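You operate a simulated robot arm through the tools that you are given. There is no shell and no other tool. Be economical: measure what you need, move in short steps, check, and stop when the job is done.

The job below is to be done with a simulated robot arm. You get a single attempt, and the scene is never put back.

TASK
Push the block straight back to the last line, then lay three clipped pipes between the two upright ones.
Fine: the three from the table's end, end to end along the lines from the red-band pipe to the blue-band pipe, a corner at each joint; those two stay put.
Where things are to end (x, y in the base frame): wooden block within 20 mm of [840, -50].

It is judged by the outcome, as a careful person would: the job done as asked, and still so three seconds after it is handed in. It fails if anything else is knocked over, pushed out of place, dropped, spilled or broken.

THE ROBOT
A 7-joint arm with a two-finger parallel gripper, hanging from a carriage that runs on a gantry, over the field with the corners [-2289, 1138], [-2289, -142], [11, -142], [11, 1138] (x, y) and turns from -6.388 to 5.62 rad about z. Base frame: it is fixed where the carriage stands at the start and does not move with it; the origin is on the floor, on the carriage's upright axis, x ahead of it, y to its left, z up; the surface under the hand at the start is at about z = 812. Lengths are in mm, angles in rad, forces in N, time in s.
With the tool pointing down near the work surface it reaches from about 300 to 720 mm from the robot's upright axis, wherever it stands. Its first joint turns from -2.496 to 2.496 rad. Places, roughly: long clipped pipe (27x4x5 cm) [600, -500, 800]; longest clipped pipe (35x4x5 cm) [600, -400, 300]; middle black-clip pipe (19x4x5 cm) [600, -300, 300]; middle white-clip pipe (19x4x5 cm) [600, -800, 800]; red-band pipe (4x4x8 cm) [500, 100, 800]; short black-clip pipe (11x4x5 cm) [600, -200, 300]; short white-clip pipe (11x4x5 cm) [600, -500, 800]. Payload 1.57 kg.
The tool frame sits at the grasp point between the pads (the TCP): z along the fingers, y along the line on which they close. The tips reach 30 mm beyond it. The gripper opens to 110 mm. The fingers are 24 mm wide and 12 mm thick; the gripper's body (48 by 112 mm) begins 78 mm behind the TCP.
Orientation is that of the tool frame in the base frame, as [roll, pitch, yaw] about the fixed x, y, z axes, in that order (R = Rz(yaw) Ry(pitch) Rx(roll)). With the fingers straight down and closing along the base's y, the tool's x points along the base's -x, its y along +y and its z along -z.

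THE INTERFACE
- The arm moves only by the tool drive_tool. Its argument "targets" is a list of rows, each a list of 7 numbers: the turn, a rotation vector about the tool's x, y, z in rad, then the shift along the tool's x, y, z in mm, then the finger opening in mm, from 0 to 110. In form: [[ax, ay, az, tx, ty, tz, gripper], ...]. A call has 1 to 8 rows; each row shifts and turns the commanded pose from where the row before left it, along the tool's axes as they then stand. A row lasts 0.2 s, in which the tool goes at most 50 mm and 0.15 rad; a call with a longer step from one row to the next is refused whole, and so is a gripper value outside its range. Where a pose cannot be reached the arm comes as near as it can. A force on the tool above 40 N (or 10 N above the force at the start of the call, whichever is more), or a blocked arm, ends the call early, and 0.2 s more pass. Each finger travels about 45 mm/s and halts on what it meets, pressing with about 20 N; the grip force reading is that of the motor and also rises with nothing between the fingers. The clock runs only during rows and for 0.2 s after the last one: add rows that do not move to give the fingers time. It gives the time, the measured TCP pose, the force on the tool (base axes), the opening and the grip force at its end, in the units of the frame above (readings bear some noise), with the torque about the TCP (base axes, N m) and any sound that the robot's microphone picked up.
- Cameras (640 x 400 px; columns grow to the right, rows downward): "scene" is now at [267, -30.7, 1775.4]; the picture's right is [-0.52, -0.85, 0.00], its down [-0.80, 0.49, -0.36] and it looks along [0.31, -0.19, -0.93] (base axes); focal length 293 px, centre (320, 200). "wrist" rides on the gripper at [70, 16, -141] in the tool frame; the picture's right is [-0.23, 0.97, 0.00], its down [-0.86, -0.20, -0.48] and it looks along [-0.47, -0.11, 0.88] (tool axes); focal length 222 px, centre (320, 200). There is no depth. A picture from a camera that has moved, and an enlarged one, comes with that camera's place and axes in the base frame and with its lens.
- camera(camera): a new picture of that camera. The clock stands still meanwhile.
- slide_trunk(by): slides the trunk up (or, below 0, down) by that many mm; the arm and the scene camera ride with it, the base frame stays. It gives what a move gives, with no picture.
- roll_base(legs): drives the robot by 1 to 6 legs, each [ahead, left, turn to the left] in mm, mm and rad, along the robot's own axes; the way and the turn of a leg run together, so that a leg with both is an arc; at most 1500 mm and 3.142 rad a leg. The arm and the cameras ride along, it lands a little off, and it stops where it bumps. It keeps to its track: a leg is cut to what the track allows. It gives what a move gives.
- turn_head(pan, tilt): turns the head with the scene camera to pan (to the left, within 2.705 rad either way) and tilt (down, from -0.506 to 1.204), counted from straight ahead of the robot. It gives what a move gives.
- inspect(camera, box): a new picture of the part [left, top, right, bottom] of that camera's present view, enlarged. The clock stands still meanwhile.
- close_job(): hands the job in; it is judged then, once.

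Work in short steps. Places have to be worked out from the pictures, the camera data and where the tool is seen: move nearer, look again, correct. Check each grasp and each placing, and mend what went wrong. You have 120 turns and 90 pictures in all, those below and enlarged ones among them. Open the gripper and draw the arm clear of the work before you hand the job in, unless the task says otherwise; then end with one line.

The tools are called after ">>>" as a command line: name --pt "numbers of a row" for each row, then --argument value for the rest, lists and objects as JSON in quotes. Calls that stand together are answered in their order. drive_tool: Moves the arm, as the interface text tells. Its arguments: {"type":"object","properties":{"targets":{"type":"array"}},"required":["targets"]} The other tools are called the same way: slide_trunk (by) slides the trunk up or down; roll_base (legs) drives the base; turn_head (pan, tilt) turns the head that bears the scene camera; camera (camera) takes a picture; inspect (camera, box) takes an enlarged picture of a part of a camera's view; close_job () hands the job in.

At the start:

```text
time: 0.0
eef_pos: [516.2, -404.7, 1098.8]
orientation: [3.14, 0.0, 3.141]
ft_force: [-0.2, 0.5, 0.5]
ft_torque: [-0.02, 0.01, 0.0]
opening: 109.9
gripper_force: 0.3
trunk travel left (down, up): [-469.0, 126.0]
robot x, y, heading: [-1.4, -3.1, 0.0]
head pan, tilt: [-0.548, 1.201]
```

scene: 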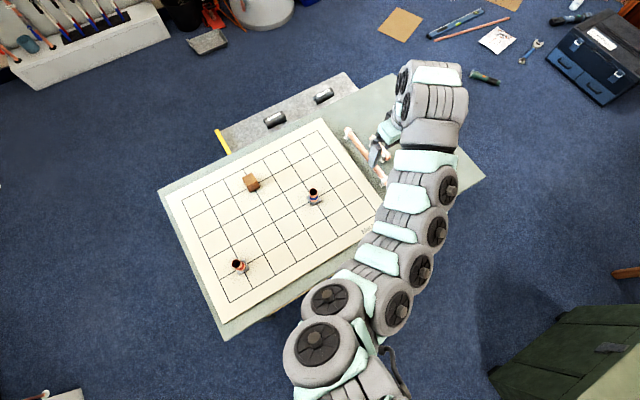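
wrist: 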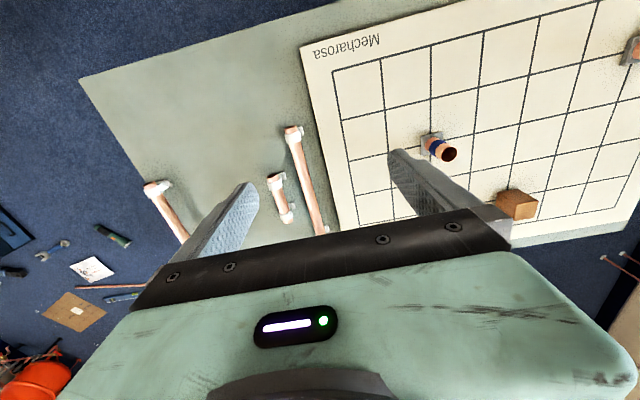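

I start with enlarged views of the board and of the pipes to get the layout.

>>> inspect --camera "scene" --box '[150, 70, 400, 340]'

>>> inspect --camera "wrist" --box '[120, 0, 640, 260]'

```text
1.48 times, centred on (275, 205) of scene
camera zoom: at [267.0, -30.7, 1775.4], right [-0.52, -0.85, 0.0], down [-0.8, 0.49, -0.36], along [0.31, -0.19, -0.93], focal length 434 px, centre (387, 193)
```

zoom: 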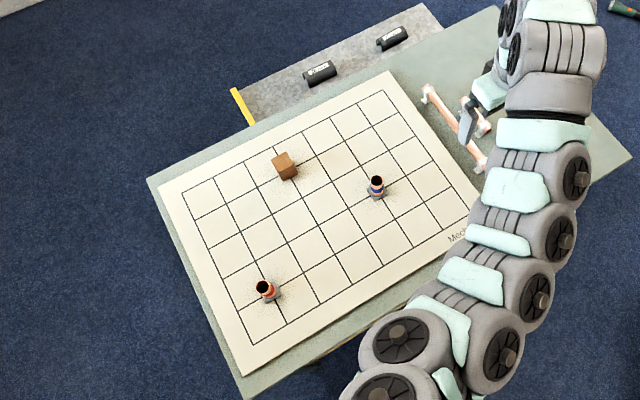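

```text
1.23 times, centred on (380, 130) of wrist
camera zoom: at [446.4, -388.7, 1238.9], right [0.23, 0.97, 0.0], down [0.86, -0.2, 0.48], along [0.47, -0.11, -0.88], focal length 273 px, centre (246, 286)
```

zoom: 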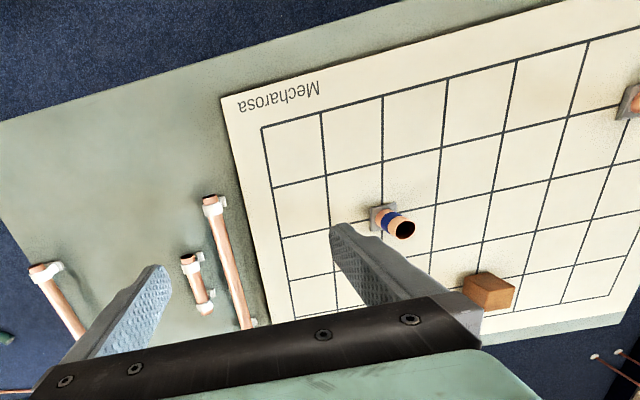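

I count the grid cells at higher zoom.

>>> inspect --camera "scene" --box '[165, 115, 290, 310]'

>>> inspect --camera "scene" --box '[240, 110, 400, 270]'

```text
2.05 times, centred on (228, 212) of scene
camera zoom: at [267.0, -30.7, 1775.4], right [-0.52, -0.85, 0.0], down [-0.8, 0.49, -0.36], along [0.31, -0.19, -0.93], focal length 601 px, centre (510, 174)
```

zoom: 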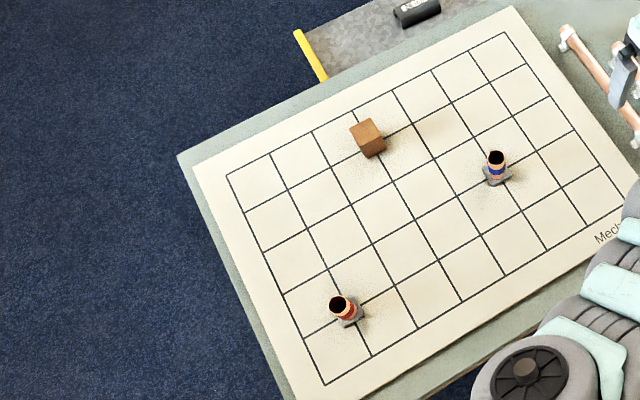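

```text
2.50 times, centred on (320, 190) of scene
camera zoom: at [267.0, -30.7, 1775.4], right [-0.52, -0.85, 0.0], down [-0.8, 0.49, -0.36], along [0.31, -0.19, -0.93], focal length 732 px, centre (320, 225)
```

zoom: 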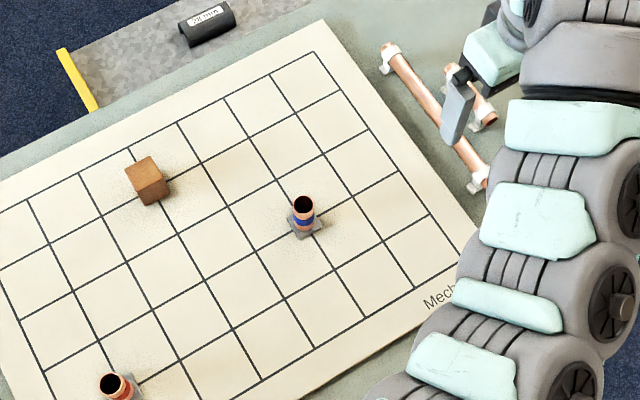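

Grid pitch is 80 mm: x lines run 440 to 840 and y lines 190 to -370. Red stands at about (520,110) and blue at about (600,-210). Pipes of 80n−50 mm then fit as a U through the line x=760, the middle one at (640,110), the long one at (760,-50) and the short one at (680,-210). The block comes first, so I roll the carriage forward and into line with it.

>>> roll_base --legs '[[12, -47, 0]]'

>>> drive_tool --pt "0 0 0 0 50 0 60" --pt "0 0 0 0 50 0 20" --pt "0 0 0 0 50 0 20" --pt "0 0 0 0 50 0 20" --pt "0 0 0 0 50 0 20" --pt "0 0 0 0 50 0 20" --pt "0 0 0 0 50 0 20" --pt "0 0 0 0 50 0 20"

```text
time: 0.9
eef_pos: [526.0, -451.9, 1096.6]
orientation: [-3.14, -0.001, -3.141]
ft_force: [-0.1, -0.1, 0.1]
ft_torque: [0.03, 0.0, -0.01]
opening: 110.2
gripper_force: 0.0
trunk travel left (down, up): [-469.0, 126.0]
robot x, y, heading: [8.8, -44.8, -0.003]
head pan, tilt: [-0.548, 1.201]
```

```text
time: 2.7
eef_pos: [530.5, -66.0, 1072.3]
orientation: [3.14, 0.002, 3.139]
ft_force: [0.0, 0.2, -0.4]
ft_torque: [0.02, 0.01, 0.03]
opening: 20.0
gripper_force: 0.0
out of reach, approached as far as the arm can: row 1, 2, 3
trunk travel left (down, up): [-469.0, 126.0]
robot x, y, heading: [11.0, -49.5, 0.0]
head pan, tilt: [-0.548, 1.201]
```

The tool is now nearly in line with the block, and I move forward and down behind it, keeping the tips above it.

>>> drive_tool --pt "0 0 0 -40 8 30 20" --pt "0 0 0 -40 8 30 20" --pt "0 0 0 -30 0 30 20" --pt "0 0 0 -20 0 30 20"

>>> camera --camera "wrist"

>>> camera --camera "scene"

```text
refused: row 1 steps farther than a row can; nothing moved
```

```text
83 pictures are left
camera wrist: at [460.9, -49.4, 1214.1], right [0.23, 0.97, 0.0], down [0.85, -0.2, 0.48], along [0.47, -0.11, -0.88], focal length 222 px, centre (320, 200)
```

wrist: 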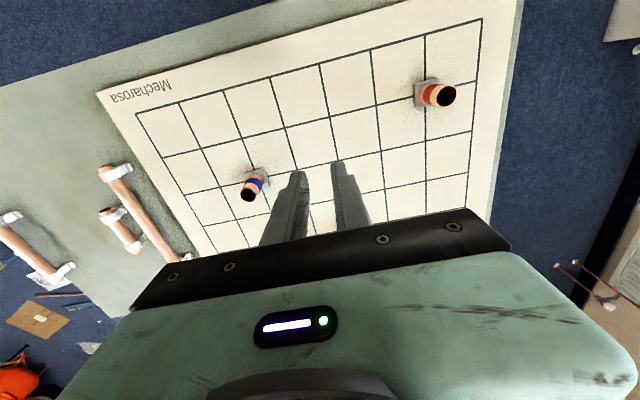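

```text
82 pictures are left
camera scene: at [277.6, -77.9, 1775.3], right [-0.52, -0.85, 0.0], down [-0.8, 0.49, -0.36], along [0.31, -0.19, -0.93], focal length 293 px, centre (320, 200)
```

scene: 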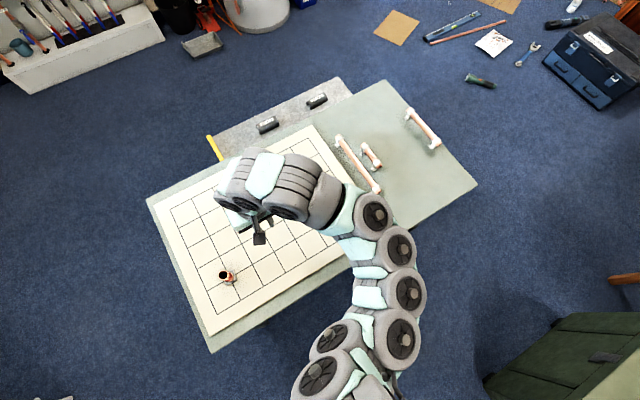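

One step was over the 50 mm limit, so I repeat the approach with shorter steps.

>>> drive_tool --pt "0 0 0 -40 8 20 20" --pt "0 0 0 -40 8 20 20" --pt "0 0 0 -40 0 20 20" --pt "0 0 0 -30 0 30 20" --pt "0 0 0 0 0 30 20"

>>> camera --camera "scene"

```text
time: 3.9
eef_pos: [681.5, -49.8, 951.7]
orientation: [3.141, 0.002, -3.141]
ft_force: [0.5, 0.0, -0.6]
ft_torque: [0.01, 0.02, 0.05]
opening: 20.1
gripper_force: 0.0
trunk travel left (down, up): [-469.0, 126.0]
robot x, y, heading: [10.8, -49.7, 0.002]
head pan, tilt: [-0.548, 1.201]
```

```text
81 pictures are left
camera scene: at [277.6, -77.6, 1775.4], right [-0.52, -0.85, 0.0], down [-0.8, 0.49, -0.36], along [0.31, -0.19, -0.93], focal length 293 px, centre (320, 200)
```

scene: 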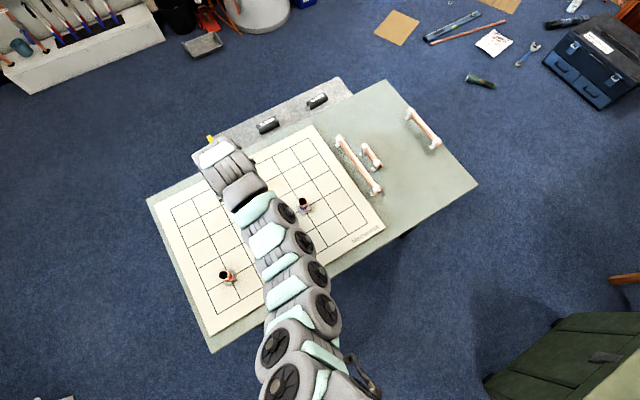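

The tool is at (681,-50), behind the block. I lower with the trunk, which also should extend the reach.

>>> slide_trunk --by -90

>>> camera --camera "wrist"

```text
time: 5.2
eef_pos: [680.9, -49.5, 863.2]
orientation: [-3.14, 0.001, 3.141]
ft_force: [-0.2, -1.0, -0.2]
ft_torque: [-0.01, -0.01, -0.04]
opening: 19.9
gripper_force: 0.1
trunk travel left (down, up): [-379.0, 216.0]
robot x, y, heading: [12.6, -50.7, 0.004]
head pan, tilt: [-0.548, 1.201]
```

```text
80 pictures are left
camera wrist: at [611.6, -32.1, 1004.8], right [0.23, 0.97, 0.0], down [0.85, -0.2, 0.48], along [0.47, -0.11, -0.88], focal length 222 px, centre (320, 200)
```

wrist: 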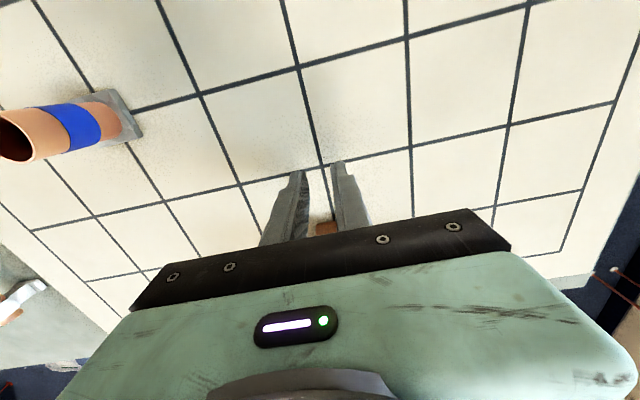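

The block sits centred just ahead of the fingers. I lower a little and advance until the force shows contact.

>>> drive_tool --pt "0 0 0 0 0 11 20" --pt "0 0 0 -15 0 0 20" --pt "0 0 0 -15 0 0 20" --pt "0 0 0 -10 0 0 20"

```text
time: 6.2
eef_pos: [721.1, -47.6, 853.0]
orientation: [-3.141, 0.002, 3.141]
ft_force: [-0.2, -1.1, -0.2]
ft_torque: [0.0, 0.0, 0.02]
opening: 19.9
gripper_force: 0.1
trunk travel left (down, up): [-379.0, 216.0]
robot x, y, heading: [7.9, -48.9, -0.001]
head pan, tilt: [-0.548, 1.201]
```

No contact yet at 721; I correct y by 2 mm and continue in small steps.

>>> drive_tool --pt "0 0 0 -6 -2 0 20" --pt "0 0 0 -8 0 0 20" --pt "0 0 0 -8 0 0 20" --pt "0 0 0 -8 0 0 20" --pt "0 0 0 -8 0 0 20"

>>> camera --camera "scene"

>>> camera --camera "wrist"

```text
time: 7.4
eef_pos: [758.9, -50.6, 852.4]
orientation: [3.141, 0.001, -3.14]
ft_force: [-0.3, -0.9, 0.0]
ft_torque: [-0.01, 0.03, 0.03]
opening: 19.9
gripper_force: 0.0
trunk travel left (down, up): [-379.0, 216.0]
robot x, y, heading: [8.0, -46.4, 0.005]
head pan, tilt: [-0.548, 1.201]
```

```text
79 pictures are left
camera scene: at [277.8, -77.6, 1685.4], right [-0.52, -0.85, 0.0], down [-0.8, 0.49, -0.36], along [0.31, -0.19, -0.93], focal length 293 px, centre (320, 200)
```

scene: 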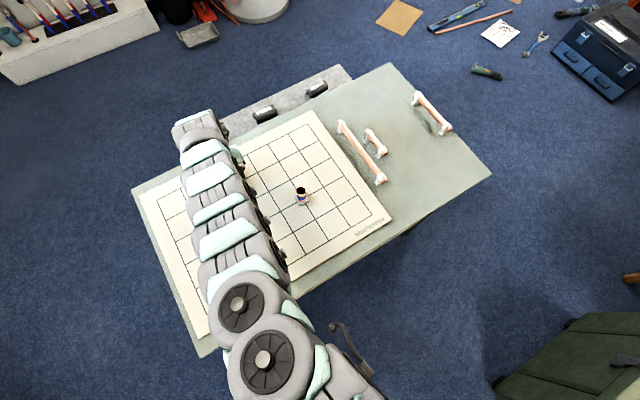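

```text
78 pictures are left
camera wrist: at [689.7, -33.7, 994.3], right [0.23, 0.97, 0.0], down [0.85, -0.2, 0.48], along [0.47, -0.11, -0.88], focal length 222 px, centre (320, 200)
```

wrist: 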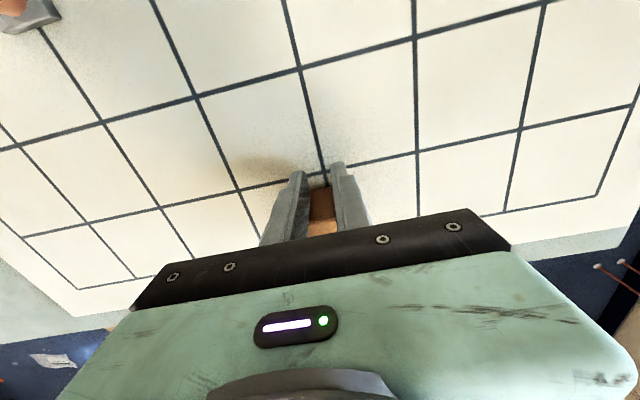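

The block is touching the fingers, with the face at about x≈771. I push on to 800 and check.

>>> drive_tool --pt "0 0 0 -8 0 0 20" --pt "0 0 0 -8 0 0 20" --pt "0 0 0 -8 0 0 20" --pt "0 0 0 -8 0 0 20" --pt "0 0 0 -5 0 0 20" --pt "0 0 0 0 0 0 20"

>>> drive_tool --pt "0 0 0 30 0 0 20" --pt "0 0 0 40 0 -20 20" --pt "0 0 0 40 0 -25 20" --pt "0 0 0 20 45 0 20" --pt "0 0 0 0 45 0 20" --pt "0 0 0 0 45 0 20"

>>> camera --camera "scene"

```text
time: 8.8
eef_pos: [766.6, -50.3, 857.3]
orientation: [-3.141, 0.001, 3.141]
ft_force: [-0.4, -0.3, 0.2]
ft_torque: [0.01, 0.04, 0.01]
opening: 20.1
gripper_force: 0.1
out of reach, approached as far as the arm can: row 2, 3, 4, 5
trunk travel left (down, up): [-379.0, 216.0]
robot x, y, heading: [10.0, -49.9, 0.004]
head pan, tilt: [-0.548, 1.201]
```

```text
time: 10.2
eef_pos: [637.8, 84.9, 904.8]
orientation: [-3.14, 0.002, 3.141]
ft_force: [0.7, 0.4, -0.2]
ft_torque: [0.04, -0.03, 0.01]
opening: 19.9
gripper_force: 0.0
trunk travel left (down, up): [-379.0, 216.0]
robot x, y, heading: [11.1, -48.3, 0.002]
head pan, tilt: [-0.548, 1.201]
```

```text
77 pictures are left
camera scene: at [277.7, -77.8, 1685.4], right [-0.52, -0.85, 0.0], down [-0.8, 0.49, -0.36], along [0.31, -0.19, -0.93], focal length 293 px, centre (320, 200)
```

scene: 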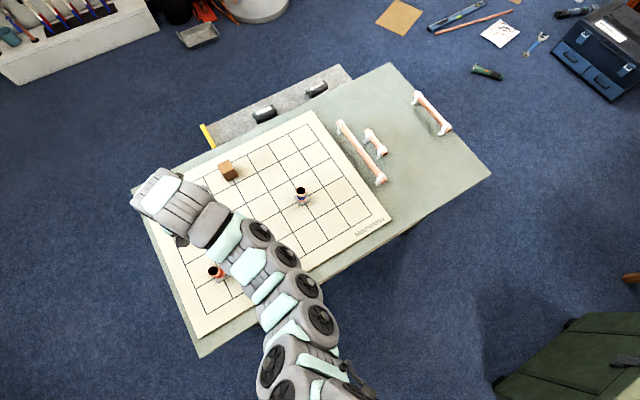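

The reach ended at x≈767 with this trunk height, and the block is partly moved. I lift the arm and lower the trunk further to gain reach.

>>> drive_tool --pt "0 0 0 0 -20 -45 20" --pt "0 0 0 0 -20 -45 20" --pt "0 0 0 0 -20 -45 20" --pt "0 0 0 0 -20 -45 20"

>>> slide_trunk --by -180

>>> camera --camera "scene"

```text
time: 11.2
eef_pos: [638.1, 44.2, 988.7]
orientation: [3.139, 0.003, -3.142]
ft_force: [0.5, 0.5, -0.1]
ft_torque: [0.0, -0.02, 0.02]
opening: 19.9
gripper_force: 0.1
out of reach, approached as far as the arm can: row 2, 3, 4
trunk travel left (down, up): [-379.0, 216.0]
robot x, y, heading: [9.0, -52.4, 0.001]
head pan, tilt: [-0.548, 1.201]
```

```text
time: 12.7
eef_pos: [637.7, 44.1, 840.8]
orientation: [3.139, 0.004, 3.141]
ft_force: [-6.0, -1.3, 15.8]
ft_torque: [-0.26, 0.33, -0.07]
opening: 20.0
gripper_force: 0.1
trunk travel left (down, up): [-229.0, 366.0]
robot x, y, heading: [9.3, -46.8, -0.002]
head pan, tilt: [-0.548, 1.201]
stopped: the force on the tool passed its limit at 126 N (the readings are from after the stop); the commanded pose is now the measured one
```

```text
76 pictures are left
camera scene: at [277.3, -77.9, 1535.3], right [-0.52, -0.85, 0.0], down [-0.8, 0.49, -0.36], along [0.31, -0.19, -0.93], focal length 293 px, centre (320, 200)
```

scene: 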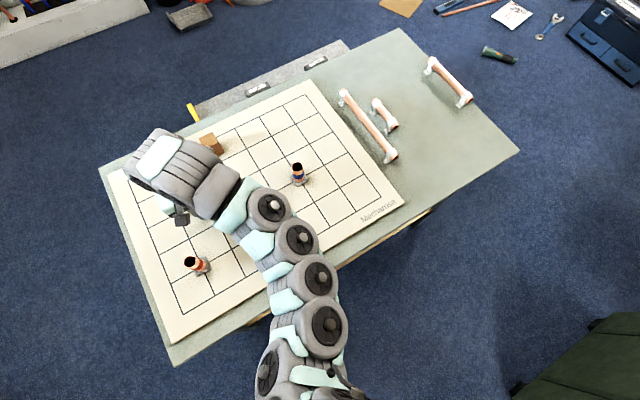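

The upward move had been cut short by reach, so the trunk slide touched the tips on the board; nothing appears moved. The limits show the shoulder is low and reach grows with the trunk up, so I raise it.

>>> slide_trunk --by 250

>>> camera --camera "scene"

```text
time: 15.3
eef_pos: [637.7, 43.8, 1091.7]
orientation: [3.138, 0.004, 3.141]
ft_force: [0.5, 0.1, 1.0]
ft_torque: [-0.01, -0.01, -0.01]
opening: 19.8
gripper_force: 0.1
trunk travel left (down, up): [-479.0, 116.0]
robot x, y, heading: [9.4, -47.1, -0.0]
head pan, tilt: [-0.548, 1.201]
```

```text
75 pictures are left
camera scene: at [277.4, -77.8, 1785.6], right [-0.52, -0.85, 0.0], down [-0.8, 0.49, -0.36], along [0.31, -0.19, -0.93], focal length 293 px, centre (320, 200)
```

scene: 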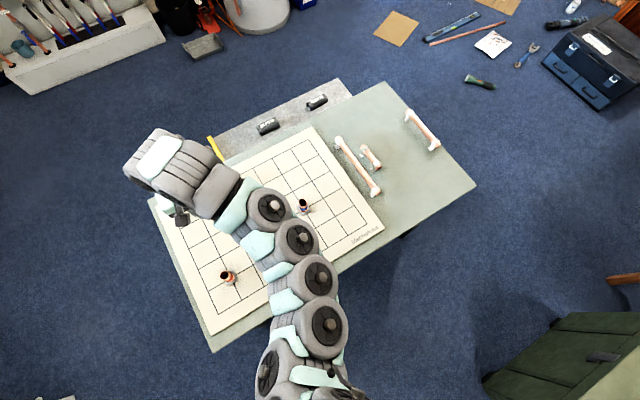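

Trunk is high again with the board unmoved. I return behind the block at about (715,-50), first down to z≈950.

>>> drive_tool --pt "0 0 0 0 -30 38 20" --pt "0 0 0 0 -32 36 20" --pt "0 0 0 -20 -32 30 20" --pt "0 0 0 -25 0 36 20"

>>> camera --camera "wrist"

```text
time: 16.3
eef_pos: [683.2, -50.8, 951.5]
orientation: [3.14, 0.003, -3.142]
ft_force: [0.1, -0.7, 0.1]
ft_torque: [0.04, 0.0, -0.01]
opening: 20.0
gripper_force: 0.1
trunk travel left (down, up): [-479.0, 116.0]
robot x, y, heading: [10.6, -52.1, 0.006]
head pan, tilt: [-0.548, 1.201]
```

```text
74 pictures are left
camera wrist: at [613.1, -34.3, 1092.9], right [0.23, 0.97, 0.0], down [0.85, -0.2, 0.48], along [0.47, -0.11, -0.88], focal length 222 px, centre (320, 200)
```

wrist: 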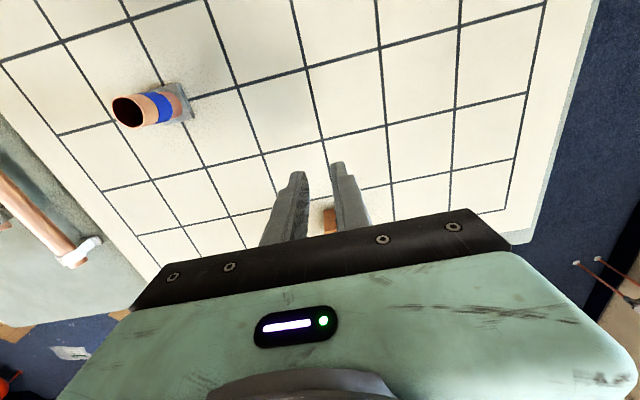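

The block is ahead, aligned. I descend and advance up to the block.

>>> drive_tool --pt "0 0 0 0 0 49 20" --pt "0 0 0 0 0 49 20" --pt "0 0 0 -40 0 0 20" --pt "0 0 0 -25 0 0 20" --pt "0 0 0 -10 0 0 20" --pt "0 0 0 -10 0 0 20" --pt "0 0 0 0 0 0 20"

```text
time: 17.9
eef_pos: [712.6, -49.5, 854.3]
orientation: [3.139, 0.004, -3.141]
ft_force: [-0.8, 0.2, 0.5]
ft_torque: [-0.04, -0.01, 0.05]
opening: 20.0
gripper_force: 0.1
out of reach, approached as far as the arm can: row 3, 4, 5, 6
trunk travel left (down, up): [-479.0, 116.0]
robot x, y, heading: [9.9, -48.9, -0.002]
head pan, tilt: [-0.548, 1.201]
```

Reach here is only 712, so the best height lies in between, with the trunk lower than now. I lift, then lower the trunk in two checked stages.

>>> drive_tool --pt "0 0 0 40 0 -20 20" --pt "0 0 0 0 0 -45 20" --pt "0 0 0 0 0 -45 20" --pt "0 0 0 0 0 -45 20"

```text
time: 18.9
eef_pos: [671.1, -48.4, 1009.1]
orientation: [3.139, 0.002, -3.14]
ft_force: [-1.1, -1.1, -0.4]
ft_torque: [0.01, -0.04, -0.02]
opening: 20.1
gripper_force: 0.1
trunk travel left (down, up): [-479.0, 116.0]
robot x, y, heading: [12.2, -46.1, -0.003]
head pan, tilt: [-0.548, 1.201]
```

TCP is at 1009, so a 140 mm slide leaves it near 869, with the tips above the board.

>>> slide_trunk --by -140

>>> drive_tool --pt "0 0 0 -20 0 8 20" --pt "0 0 0 -30 0 8 20" --pt "0 0 0 -25 0 0 20" --pt "0 0 0 -10 0 0 20" --pt "0 0 0 -10 0 0 20" --pt "0 0 0 0 0 0 20"

```text
time: 20.5
eef_pos: [672.9, -50.5, 868.9]
orientation: [3.139, 0.004, -3.142]
ft_force: [0.3, 0.7, 0.3]
ft_torque: [0.02, 0.01, 0.01]
opening: 19.8
gripper_force: 0.1
trunk travel left (down, up): [-339.0, 256.0]
robot x, y, heading: [11.8, -45.6, 0.002]
head pan, tilt: [-0.548, 1.201]
```

```text
time: 21.9
eef_pos: [767.0, -48.2, 853.2]
orientation: [3.14, 0.004, 3.141]
ft_force: [0.3, -0.8, 0.0]
ft_torque: [-0.02, -0.03, 0.02]
opening: 20.0
gripper_force: 0.1
trunk travel left (down, up): [-339.0, 256.0]
robot x, y, heading: [8.8, -44.3, -0.004]
head pan, tilt: [-0.548, 1.201]
```

Reached 767 freely at trunk −130. I push on in 7 mm steps.

>>> drive_tool --pt "0 0 0 -7 -2 0 20" --pt "0 0 0 -7 0 0 20" --pt "0 0 0 -7 0 0 20" --pt "0 0 0 -7 0 0 20" --pt "0 0 0 0 0 0 20"

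>>> camera --camera "wrist"

```text
time: 23.1
eef_pos: [782.1, -51.5, 856.5]
orientation: [3.139, 0.005, -3.14]
ft_force: [0.5, 0.5, 0.5]
ft_torque: [-0.02, -0.03, 0.03]
opening: 19.7
gripper_force: 0.1
out of reach, approached as far as the arm can: row 3, 4
trunk travel left (down, up): [-339.0, 256.0]
robot x, y, heading: [8.9, -49.7, -0.004]
head pan, tilt: [-0.548, 1.201]
```

```text
73 pictures are left
camera wrist: at [711.7, -34.8, 997.0], right [0.23, 0.97, 0.0], down [0.85, -0.2, 0.48], along [0.47, -0.11, -0.88], focal length 222 px, centre (320, 200)
```

wrist: 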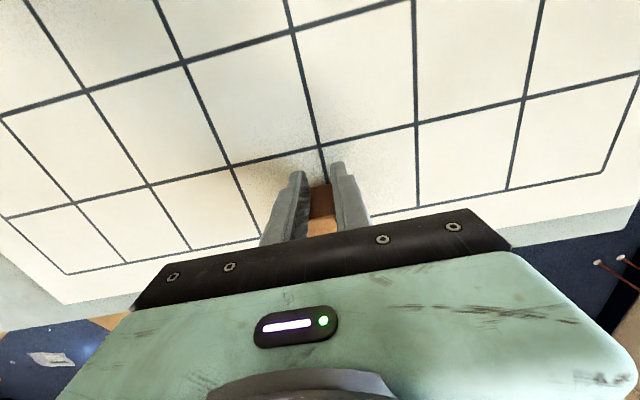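

At 782 the arm is at its limit again; the block still needs about 20 mm. I tilt the fingers outward 0.24 rad to gain reach.

>>> drive_tool --pt "0 0 0 4 0 0 20" --pt "0 -0.12 0 0 0 0 20" --pt "0 -0.12 0 0 0 0 20" --pt "0 0 0 0 0 0 20"

```text
time: 24.1
eef_pos: [778.0, -51.9, 855.1]
orientation: [3.139, 0.245, -3.141]
ft_force: [0.4, -0.2, -0.5]
ft_torque: [0.02, -0.02, 0.04]
opening: 20.0
gripper_force: 0.0
trunk travel left (down, up): [-339.0, 256.0]
robot x, y, heading: [11.3, -47.4, 0.001]
head pan, tilt: [-0.548, 1.201]
```

The tilt worked. I advance about 17 mm more along x, then back off and look.

>>> drive_tool --pt "0 0 0 -5.8 0 1.4 20" --pt "0 0 0 -5.8 0 1.4 20" --pt "0 0 0 -5.8 0 1.4 20" --pt "0 0 0 0 0 0 20"

>>> drive_tool --pt "0 0 0 30 0 -7 20" --pt "0 0 0 40 0 -30 20" --pt "0 0 0 40 0 -30 20" --pt "0 0 0 10 -45 0 20" --pt "0 0 0 0 -45 0 20" --pt "0 0 0 0 -45 0 20"

>>> camera --camera "scene"

```text
time: 25.1
eef_pos: [795.3, -51.8, 857.1]
orientation: [3.14, 0.244, 3.14]
ft_force: [-0.2, 0.8, 0.8]
ft_torque: [0.01, -0.01, 0.04]
opening: 20.0
gripper_force: 0.1
trunk travel left (down, up): [-339.0, 256.0]
robot x, y, heading: [9.4, -41.3, -0.005]
head pan, tilt: [-0.548, 1.201]
```

```text
time: 26.5
eef_pos: [706.4, -188.4, 863.0]
orientation: [-3.141, 0.244, -3.141]
ft_force: [0.7, 0.3, -0.3]
ft_torque: [-0.03, 0.0, -0.02]
opening: 19.9
gripper_force: 0.0
out of reach, approached as far as the arm can: row 3, 4
trunk travel left (down, up): [-339.0, 256.0]
robot x, y, heading: [11.9, -52.5, 0.0]
head pan, tilt: [-0.548, 1.201]
```

```text
72 pictures are left
camera scene: at [277.4, -77.9, 1645.6], right [-0.52, -0.85, 0.0], down [-0.8, 0.49, -0.36], along [0.31, -0.19, -0.93], focal length 293 px, centre (320, 200)
```

scene: 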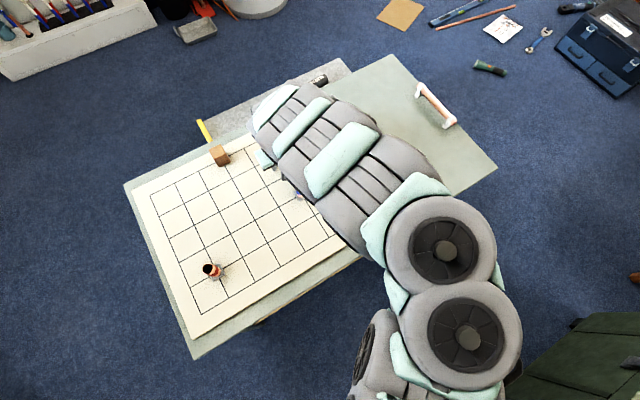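

I check the block's place at higher zoom.

>>> inspect --camera "scene" --box '[180, 130, 260, 200]'

>>> camera --camera "wrist"

```text
5.71 times, centred on (220, 165) of scene
camera zoom: at [277.4, -77.9, 1645.6], right [-0.52, -0.85, 0.0], down [-0.8, 0.49, -0.36], along [0.31, -0.19, -0.93], focal length 1673 px, centre (891, 400)
```

zoom: 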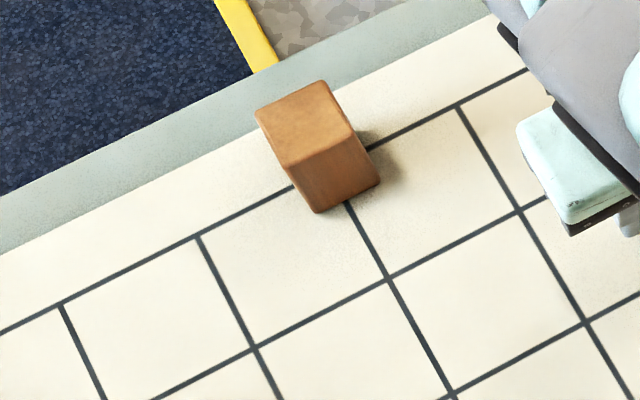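

```text
70 pictures are left
camera wrist: at [603.9, -172.5, 983.3], right [0.22, 0.97, 0.06], down [0.71, -0.2, 0.67], along [0.66, -0.11, -0.74], focal length 222 px, centre (320, 200)
```

wrist: 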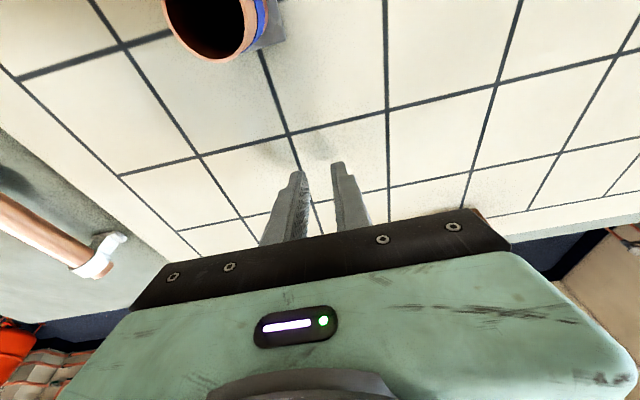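

The block is centred at about (838,-50), on the last line, so it is done. I raise the trunk to clear things and view the pipes.

>>> slide_trunk --by 140

>>> drive_tool --pt "0 0.12 0 0 0 0 60" --pt "0 0.125 0 0 0 0 110" --pt "0 0 0 40 0 0 110" --pt "0 0 0 40 -20 0 110" --pt "0 0 0 40 -30 0 110" --pt "0 0 0 40 -30 0 110" --pt "0 0 0 40 0 0 110" --pt "0 0 0 0 0 0 110"

>>> camera --camera "scene"

>>> camera --camera "wrist"

```text
time: 28.2
eef_pos: [704.8, -188.3, 1005.1]
orientation: [3.14, 0.242, -3.141]
ft_force: [-0.3, 0.3, -0.3]
ft_torque: [0.0, 0.0, -0.04]
opening: 20.2
gripper_force: 0.0
trunk travel left (down, up): [-479.0, 116.0]
robot x, y, heading: [7.5, -48.7, 0.001]
head pan, tilt: [-0.548, 1.201]
```

```text
time: 30.0
eef_pos: [572.8, -297.8, 992.0]
orientation: [3.138, -0.003, 3.142]
ft_force: [0.3, -0.4, -0.2]
ft_torque: [0.0, 0.03, 0.02]
opening: 110.0
gripper_force: 0.0
out of reach, approached as far as the arm can: row 5, 6, 7
trunk travel left (down, up): [-479.0, 116.0]
robot x, y, heading: [9.9, -46.4, 0.003]
head pan, tilt: [-0.548, 1.201]
```

```text
69 pictures are left
camera scene: at [277.4, -77.8, 1785.6], right [-0.52, -0.85, 0.0], down [-0.8, 0.49, -0.36], along [0.31, -0.19, -0.93], focal length 293 px, centre (320, 200)
```

scene: 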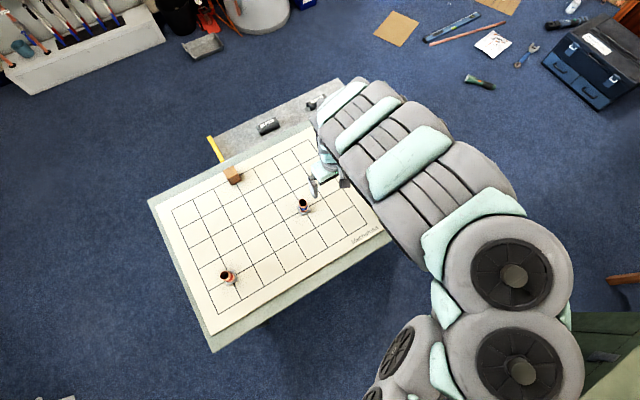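

```text
68 pictures are left
camera wrist: at [503.2, -280.8, 1132.5], right [0.23, 0.97, 0.0], down [0.86, -0.2, 0.47], along [0.46, -0.11, -0.88], focal length 222 px, centre (320, 200)
```

wrist: 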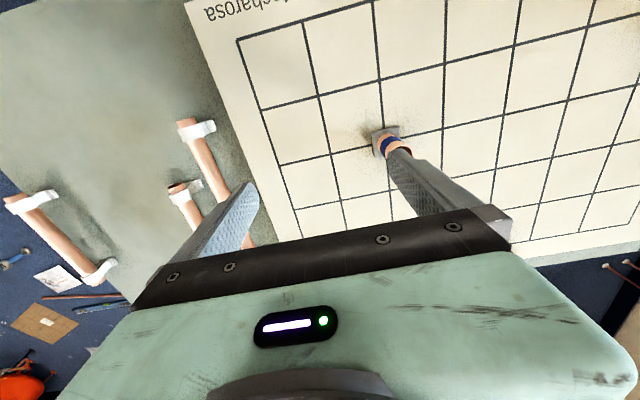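

From the scene picture the three white-clip pipes all lie along x: long at about (640,-457), short at (643,-518), middle at (637,-750). I roll the carriage right towards them and line up over the long one.

>>> roll_base --legs '[[2, -95, 0]]'

>>> drive_tool --pt "0 0 0 -20 -30 0 110" --pt "0 0 0 -25 -30 0 110" --pt "0 0 0 -20 -5 20 110" --pt "0 0 0 0 0 0 110"

>>> camera --camera "wrist"

```text
time: 31.1
eef_pos: [572.8, -387.5, 991.0]
orientation: [3.137, -0.004, -3.141]
ft_force: [0.1, 0.3, 0.1]
ft_torque: [-0.05, 0.02, 0.02]
opening: 110.0
gripper_force: 0.1
trunk travel left (down, up): [-479.0, 116.0]
robot x, y, heading: [10.8, -139.5, 0.007]
head pan, tilt: [-0.548, 1.201]
```

```text
time: 32.1
eef_pos: [637.6, -453.6, 969.8]
orientation: [3.14, -0.006, 3.141]
ft_force: [0.6, 0.0, -0.5]
ft_torque: [0.0, -0.01, 0.02]
opening: 110.1
gripper_force: 0.0
trunk travel left (down, up): [-479.0, 116.0]
robot x, y, heading: [10.8, -136.4, 0.0]
head pan, tilt: [-0.548, 1.201]
```

```text
67 pictures are left
camera wrist: at [568.3, -437.4, 1111.2], right [0.23, 0.97, 0.0], down [0.86, -0.2, 0.47], along [0.46, -0.11, -0.88], focal length 222 px, centre (320, 200)
```

wrist: 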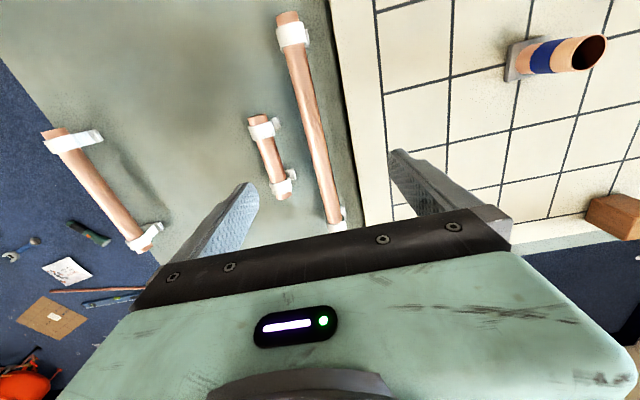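

Refined: long pipe centre (636,-453), short (642,-516), middle (637,-756). The short pipe is only 63 mm away from the long one, so I narrow the opening to 46 before lowering by trunk.

>>> drive_tool --pt "0 0 0 0 0 0 46" --pt "0 0 0 0 0 0 46" --pt "0 0 0 0 0 0 46" --pt "0 0 0 0 0 0 46"

>>> slide_trunk --by -70

>>> camera --camera "wrist"

```text
time: 33.1
eef_pos: [638.2, -453.3, 969.7]
orientation: [3.138, -0.004, 3.141]
ft_force: [-0.3, 0.0, -0.3]
ft_torque: [-0.02, 0.0, -0.02]
opening: 45.9
gripper_force: 0.1
trunk travel left (down, up): [-479.0, 116.0]
robot x, y, heading: [12.6, -139.2, 0.001]
head pan, tilt: [-0.548, 1.201]
```

```text
time: 34.2
eef_pos: [636.6, -452.9, 899.1]
orientation: [3.138, -0.004, 3.141]
ft_force: [0.1, 0.3, 0.3]
ft_torque: [0.02, 0.03, -0.03]
opening: 45.9
gripper_force: 0.2
trunk travel left (down, up): [-409.0, 186.0]
robot x, y, heading: [9.4, -138.0, -0.003]
head pan, tilt: [-0.548, 1.201]
```

```text
66 pictures are left
camera wrist: at [568.6, -437.5, 1041.4], right [0.23, 0.97, 0.0], down [0.86, -0.2, 0.47], along [0.46, -0.11, -0.88], focal length 222 px, centre (320, 200)
```

wrist: 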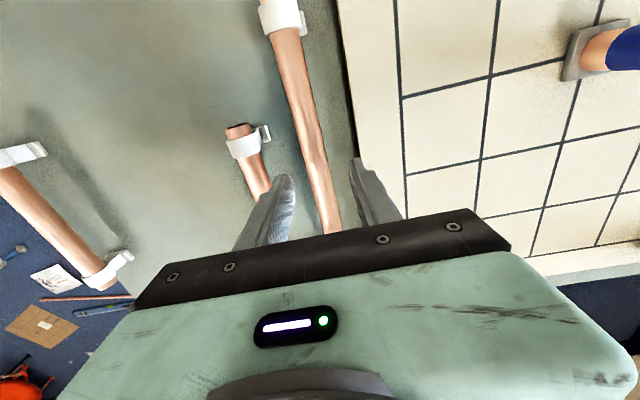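

The pipe lies between the fingers. I lower to TCP z≈849 and close.

>>> drive_tool --pt "0 0 0 0 0 25 46" --pt "0 0 0 0 0 25 46" --pt "0 0 0 0 0 0 46"

>>> camera --camera "wrist"

```text
time: 35.0
eef_pos: [637.7, -452.5, 850.1]
orientation: [3.138, -0.005, -3.14]
ft_force: [0.6, 0.2, -0.5]
ft_torque: [-0.02, -0.04, -0.02]
opening: 46.1
gripper_force: 0.2
trunk travel left (down, up): [-409.0, 186.0]
robot x, y, heading: [14.1, -138.8, -0.0]
head pan, tilt: [-0.548, 1.201]
```

```text
65 pictures are left
camera wrist: at [568.2, -437.1, 991.7], right [0.23, 0.97, 0.0], down [0.86, -0.2, 0.47], along [0.46, -0.11, -0.88], focal length 222 px, centre (320, 200)
```

wrist: 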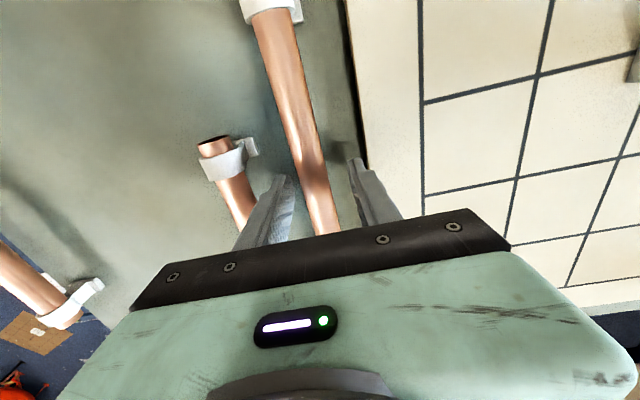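

Fingers straddle the pipe. I shift 3 mm and close on it.

>>> drive_tool --pt "0 0 0 0 -3 0 46" --pt "0 0 0 0 0 0 5" --pt "0 0 0 0 0 0 5" --pt "0 0 0 0 0 0 5" --pt "0 0 0 0 0 0 5"

```text
time: 36.2
eef_pos: [637.1, -454.4, 849.7]
orientation: [3.138, -0.004, 3.141]
ft_force: [-0.8, -0.8, 0.2]
ft_torque: [0.0, 0.07, -0.33]
opening: 20.4
gripper_force: 20.0
trunk travel left (down, up): [-409.0, 186.0]
robot x, y, heading: [10.3, -139.8, 0.002]
head pan, tilt: [-0.548, 1.201]
```

It is gripped at 20 mm. I lift 80 mm and look.

>>> drive_tool --pt "0 0 0 0 0 -20 5" --pt "0 0 0 0 0 -30 5" --pt "0 0 0 0 0 -30 5" --pt "0 0 0 0 0 -25 5"

>>> camera --camera "wrist"

```text
time: 37.2
eef_pos: [638.8, -456.3, 952.8]
orientation: [3.138, -0.005, -3.14]
ft_force: [-0.8, -0.2, -0.6]
ft_torque: [0.01, 0.0, 0.04]
opening: 5.1
gripper_force: 0.1
trunk travel left (down, up): [-409.0, 186.0]
robot x, y, heading: [7.6, -137.4, 0.002]
head pan, tilt: [-0.548, 1.201]
```

```text
64 pictures are left
camera wrist: at [569.1, -439.8, 1095.0], right [0.23, 0.97, 0.0], down [0.86, -0.2, 0.47], along [0.46, -0.11, -0.88], focal length 222 px, centre (320, 200)
```

wrist: 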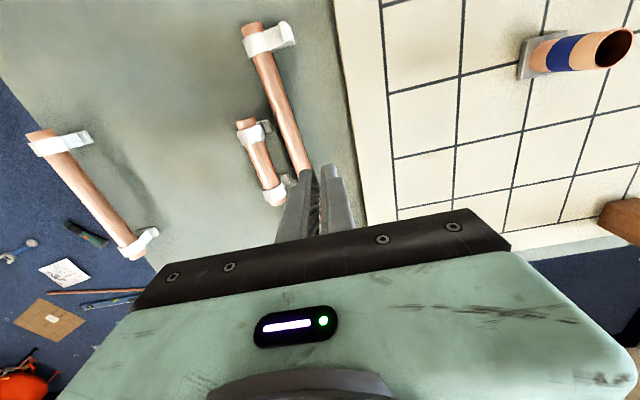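

The pipe slipped out, so the grip was too high, and it turned a little. I look closely at it now.

>>> inspect --camera "wrist" --box '[210, 0, 350, 220]'

>>> camera --camera "scene"

```text
1.82 times, centred on (280, 110) of wrist
camera zoom: at [569.1, -439.8, 1095.0], right [0.23, 0.97, 0.0], down [0.86, -0.2, 0.47], along [0.46, -0.11, -0.88], focal length 404 px, centre (393, 364)
```

zoom: 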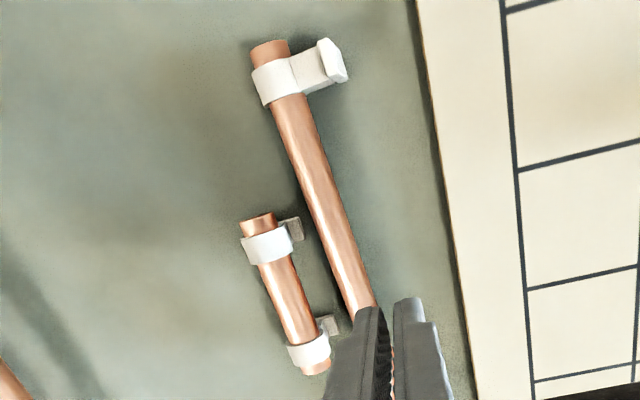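

```text
62 pictures are left
camera scene: at [277.6, -169.3, 1715.6], right [-0.52, -0.85, 0.0], down [-0.8, 0.49, -0.36], along [0.31, -0.19, -0.93], focal length 293 px, centre (320, 200)
```

scene: 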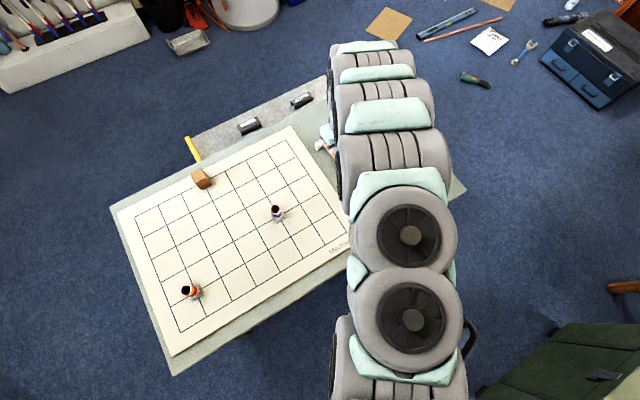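

The long pipe has rolled onto its side, with its clip feet towards +y. I back the tool off to see all three pipes clearly.

>>> drive_tool --pt "0 0 0 40 0 0 60" --pt "0 0 0 40 0 0 80" --pt "0 0 0 40 0 0 100" --pt "0 0 0 30 -20 0 100"

>>> inspect --camera "wrist" --box '[180, 0, 380, 240]'

```text
time: 38.2
eef_pos: [506.5, -493.0, 926.9]
orientation: [3.139, -0.005, 3.141]
ft_force: [-0.2, -0.1, -0.3]
ft_torque: [-0.04, 0.04, -0.01]
opening: 89.1
gripper_force: 0.2
out of reach, approached as far as the arm can: row 2, 3, 4
trunk travel left (down, up): [-409.0, 186.0]
robot x, y, heading: [13.6, -137.7, 0.0]
head pan, tilt: [-0.548, 1.201]
```

```text
1.67 times, centred on (280, 120) of wrist
camera zoom: at [438.2, -476.6, 1070.0], right [0.23, 0.97, 0.0], down [0.86, -0.2, 0.47], along [0.46, -0.11, -0.88], focal length 370 px, centre (387, 333)
```

zoom: 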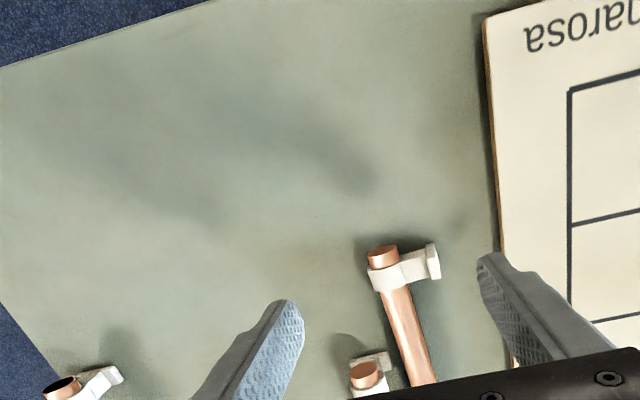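

The long pipe lies close beside the short one, feet towards +y. I raise the trunk to get a wide view from above.

>>> slide_trunk --by 180

>>> inspect --camera "wrist" --box '[200, 60, 360, 220]'

```text
time: 40.2
eef_pos: [507.3, -492.5, 1107.7]
orientation: [3.138, -0.005, 3.141]
ft_force: [0.5, 0.0, -0.6]
ft_torque: [0.02, -0.02, -0.01]
opening: 100.0
gripper_force: 0.1
trunk travel left (down, up): [-589.0, 6.0]
robot x, y, heading: [12.1, -137.6, 0.003]
head pan, tilt: [-0.548, 1.201]
```

```text
2.50 times, centred on (280, 140) of wrist
camera zoom: at [438.9, -477.0, 1250.3], right [0.23, 0.97, 0.0], down [0.86, -0.2, 0.47], along [0.46, -0.11, -0.88], focal length 555 px, centre (420, 350)
```

zoom: 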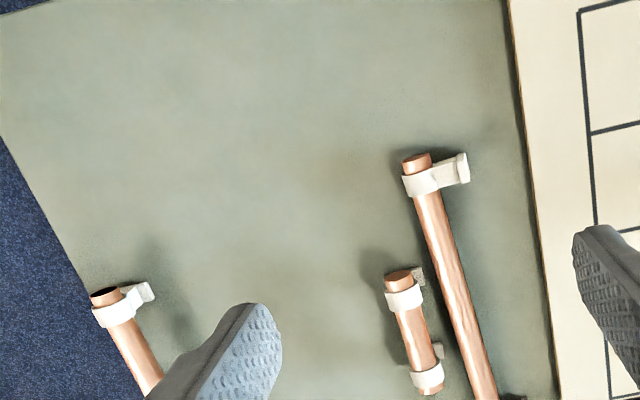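

Positions now: the long pipe's axis runs from (504,-497) to about (770,-475), and the short's centre is (632,-527). The gap is tight, so I nudge the long's near end toward +y with closed fingers at x≈545. First I line up.

>>> drive_tool --pt "0 0 0 -20 -16 10 50" --pt "0 0 0 -18 -16 10 0" --pt "0 0 0 0 0 10 0" --pt "0 0 0 0 0 0 0" --pt "0 0 0 0 0 0 0"

>>> slide_trunk --by -170

>>> camera --camera "wrist"

```text
time: 41.4
eef_pos: [547.0, -523.6, 1077.9]
orientation: [3.139, -0.005, 3.139]
ft_force: [-1.1, 0.4, 0.7]
ft_torque: [0.01, 0.0, 0.02]
opening: 0.0
gripper_force: 2.4
trunk travel left (down, up): [-589.0, 6.0]
robot x, y, heading: [14.9, -140.8, -0.001]
head pan, tilt: [-0.548, 1.201]
```

```text
time: 43.3
eef_pos: [546.6, -525.0, 908.2]
orientation: [3.139, -0.004, -3.141]
ft_force: [0.1, 0.1, -0.5]
ft_torque: [-0.01, 0.0, 0.0]
opening: 0.1
gripper_force: 20.0
trunk travel left (down, up): [-419.0, 176.0]
robot x, y, heading: [7.3, -139.3, 0.005]
head pan, tilt: [-0.548, 1.201]
```

```text
59 pictures are left
camera wrist: at [477.6, -508.5, 1050.3], right [0.23, 0.97, 0.0], down [0.86, -0.2, 0.47], along [0.46, -0.11, -0.88], focal length 222 px, centre (320, 200)
```

wrist: 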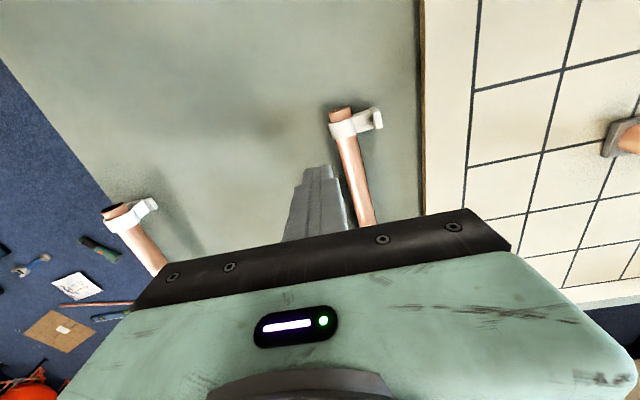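

The closed fingers are on the −y side of the long pipe. I descend and nudge it 28 mm to +y.

>>> drive_tool --pt "0 0 0 0 0 30 0" --pt "0 0 0 0 0 30 0" --pt "0 0 0 0 8 0 0" --pt "0 0 0 0 7 0 0" --pt "0 0 0 0 7 0 0" --pt "0 0 0 0 7 0 0" --pt "0 0 0 0 4 0 0"

>>> camera --camera "wrist"

```text
time: 44.9
eef_pos: [547.8, -492.2, 849.0]
orientation: [3.141, -0.004, 3.139]
ft_force: [0.6, -1.2, 3.0]
ft_torque: [-0.01, -0.07, 0.02]
opening: 0.0
gripper_force: 20.2
trunk travel left (down, up): [-419.0, 176.0]
robot x, y, heading: [13.7, -140.9, 0.003]
head pan, tilt: [-0.548, 1.201]
```

```text
58 pictures are left
camera wrist: at [477.9, -475.7, 990.8], right [0.23, 0.97, 0.0], down [0.86, -0.2, 0.47], along [0.46, -0.11, -0.88], focal length 222 px, centre (320, 200)
```

wrist: 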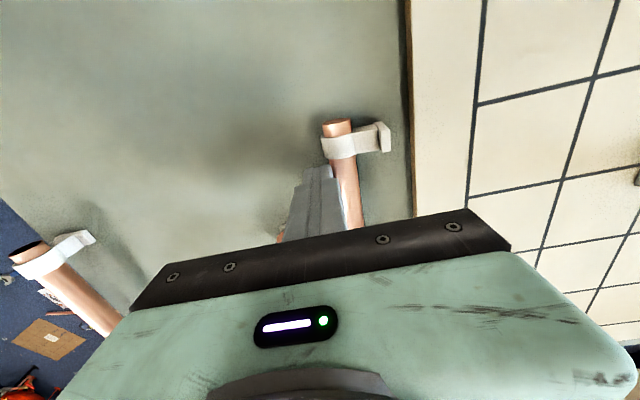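

The near end moved to about y=-468. I back off a few mm, rise and look from high again.

>>> drive_tool --pt "0 0 0 0 -6 0 0" --pt "0 0 0 0 0 -40 0" --pt "0 0 0 0 0 -20 30" --pt "0 0 0 20 0 0 30"

>>> slide_trunk --by 170

>>> inspect --camera "wrist" --box '[220, 60, 400, 240]'

```text
time: 45.9
eef_pos: [527.7, -496.9, 908.6]
orientation: [3.139, -0.004, 3.141]
ft_force: [0.5, -0.2, -0.3]
ft_torque: [-0.03, 0.02, 0.02]
opening: 30.3
gripper_force: 0.0
trunk travel left (down, up): [-419.0, 176.0]
robot x, y, heading: [12.7, -138.4, 0.001]
head pan, tilt: [-0.548, 1.201]
```

```text
time: 47.8
eef_pos: [527.3, -498.1, 1077.2]
orientation: [3.14, -0.004, 3.14]
ft_force: [0.5, -0.3, 0.9]
ft_torque: [0.01, 0.02, 0.02]
opening: 30.1
gripper_force: 0.0
trunk travel left (down, up): [-589.0, 6.0]
robot x, y, heading: [11.0, -140.2, -0.002]
head pan, tilt: [-0.548, 1.201]
```

```text
2.22 times, centred on (310, 150) of wrist
camera zoom: at [458.4, -480.9, 1220.2], right [0.23, 0.97, 0.0], down [0.86, -0.2, 0.47], along [0.46, -0.11, -0.88], focal length 494 px, centre (342, 311)
```

zoom: 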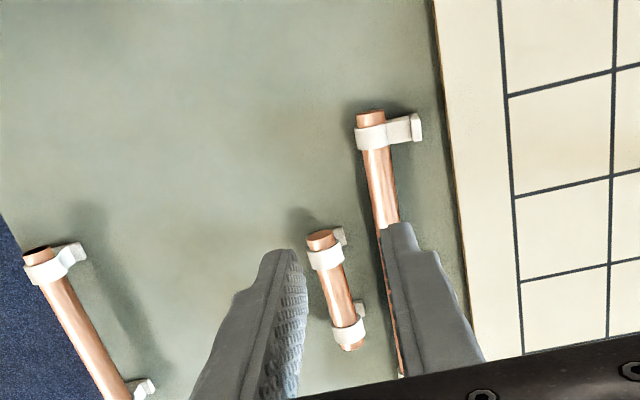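

The gap is now about 28 mm; the long pipe's axis is near y=-477 at x=640. I move over its centre with a slight roll and 34 mm opening, then lower.

>>> drive_tool --pt "0 0 0.029 -40 10 0 34" --pt "-0.1 0 0 -40 9 0 34" --pt "0 0 0 -33 0 0 34" --pt "0 0 0 0 0 0 34"

>>> slide_trunk --by -170

>>> camera --camera "wrist"

```text
time: 48.8
eef_pos: [640.6, -481.2, 1076.4]
orientation: [3.038, -0.003, 3.114]
ft_force: [-0.6, -0.2, 0.7]
ft_torque: [0.0, 0.0, 0.0]
opening: 34.0
gripper_force: 0.1
trunk travel left (down, up): [-589.0, 6.0]
robot x, y, heading: [10.9, -139.9, 0.005]
head pan, tilt: [-0.548, 1.201]
```

```text
time: 50.8
eef_pos: [640.5, -479.7, 907.6]
orientation: [3.038, -0.004, 3.113]
ft_force: [-0.9, -0.1, 0.5]
ft_torque: [0.01, 0.01, -0.02]
opening: 34.0
gripper_force: 0.1
trunk travel left (down, up): [-419.0, 176.0]
robot x, y, heading: [9.4, -139.0, -0.0]
head pan, tilt: [-0.548, 1.201]
```

```text
56 pictures are left
camera wrist: at [571.5, -476.5, 1050.6], right [0.26, 0.96, 0.1], down [0.85, -0.27, 0.45], along [0.46, -0.03, -0.89], focal length 222 px, centre (320, 200)
```

wrist: 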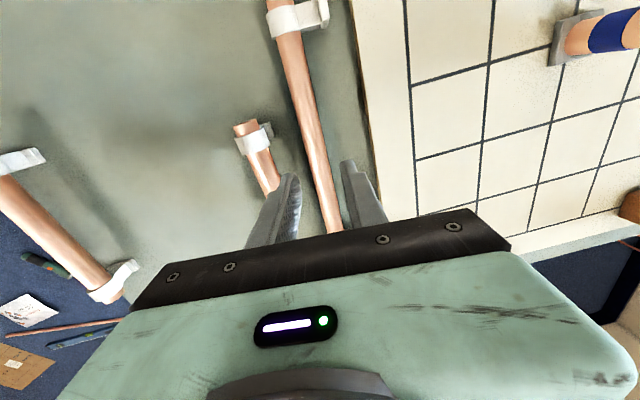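

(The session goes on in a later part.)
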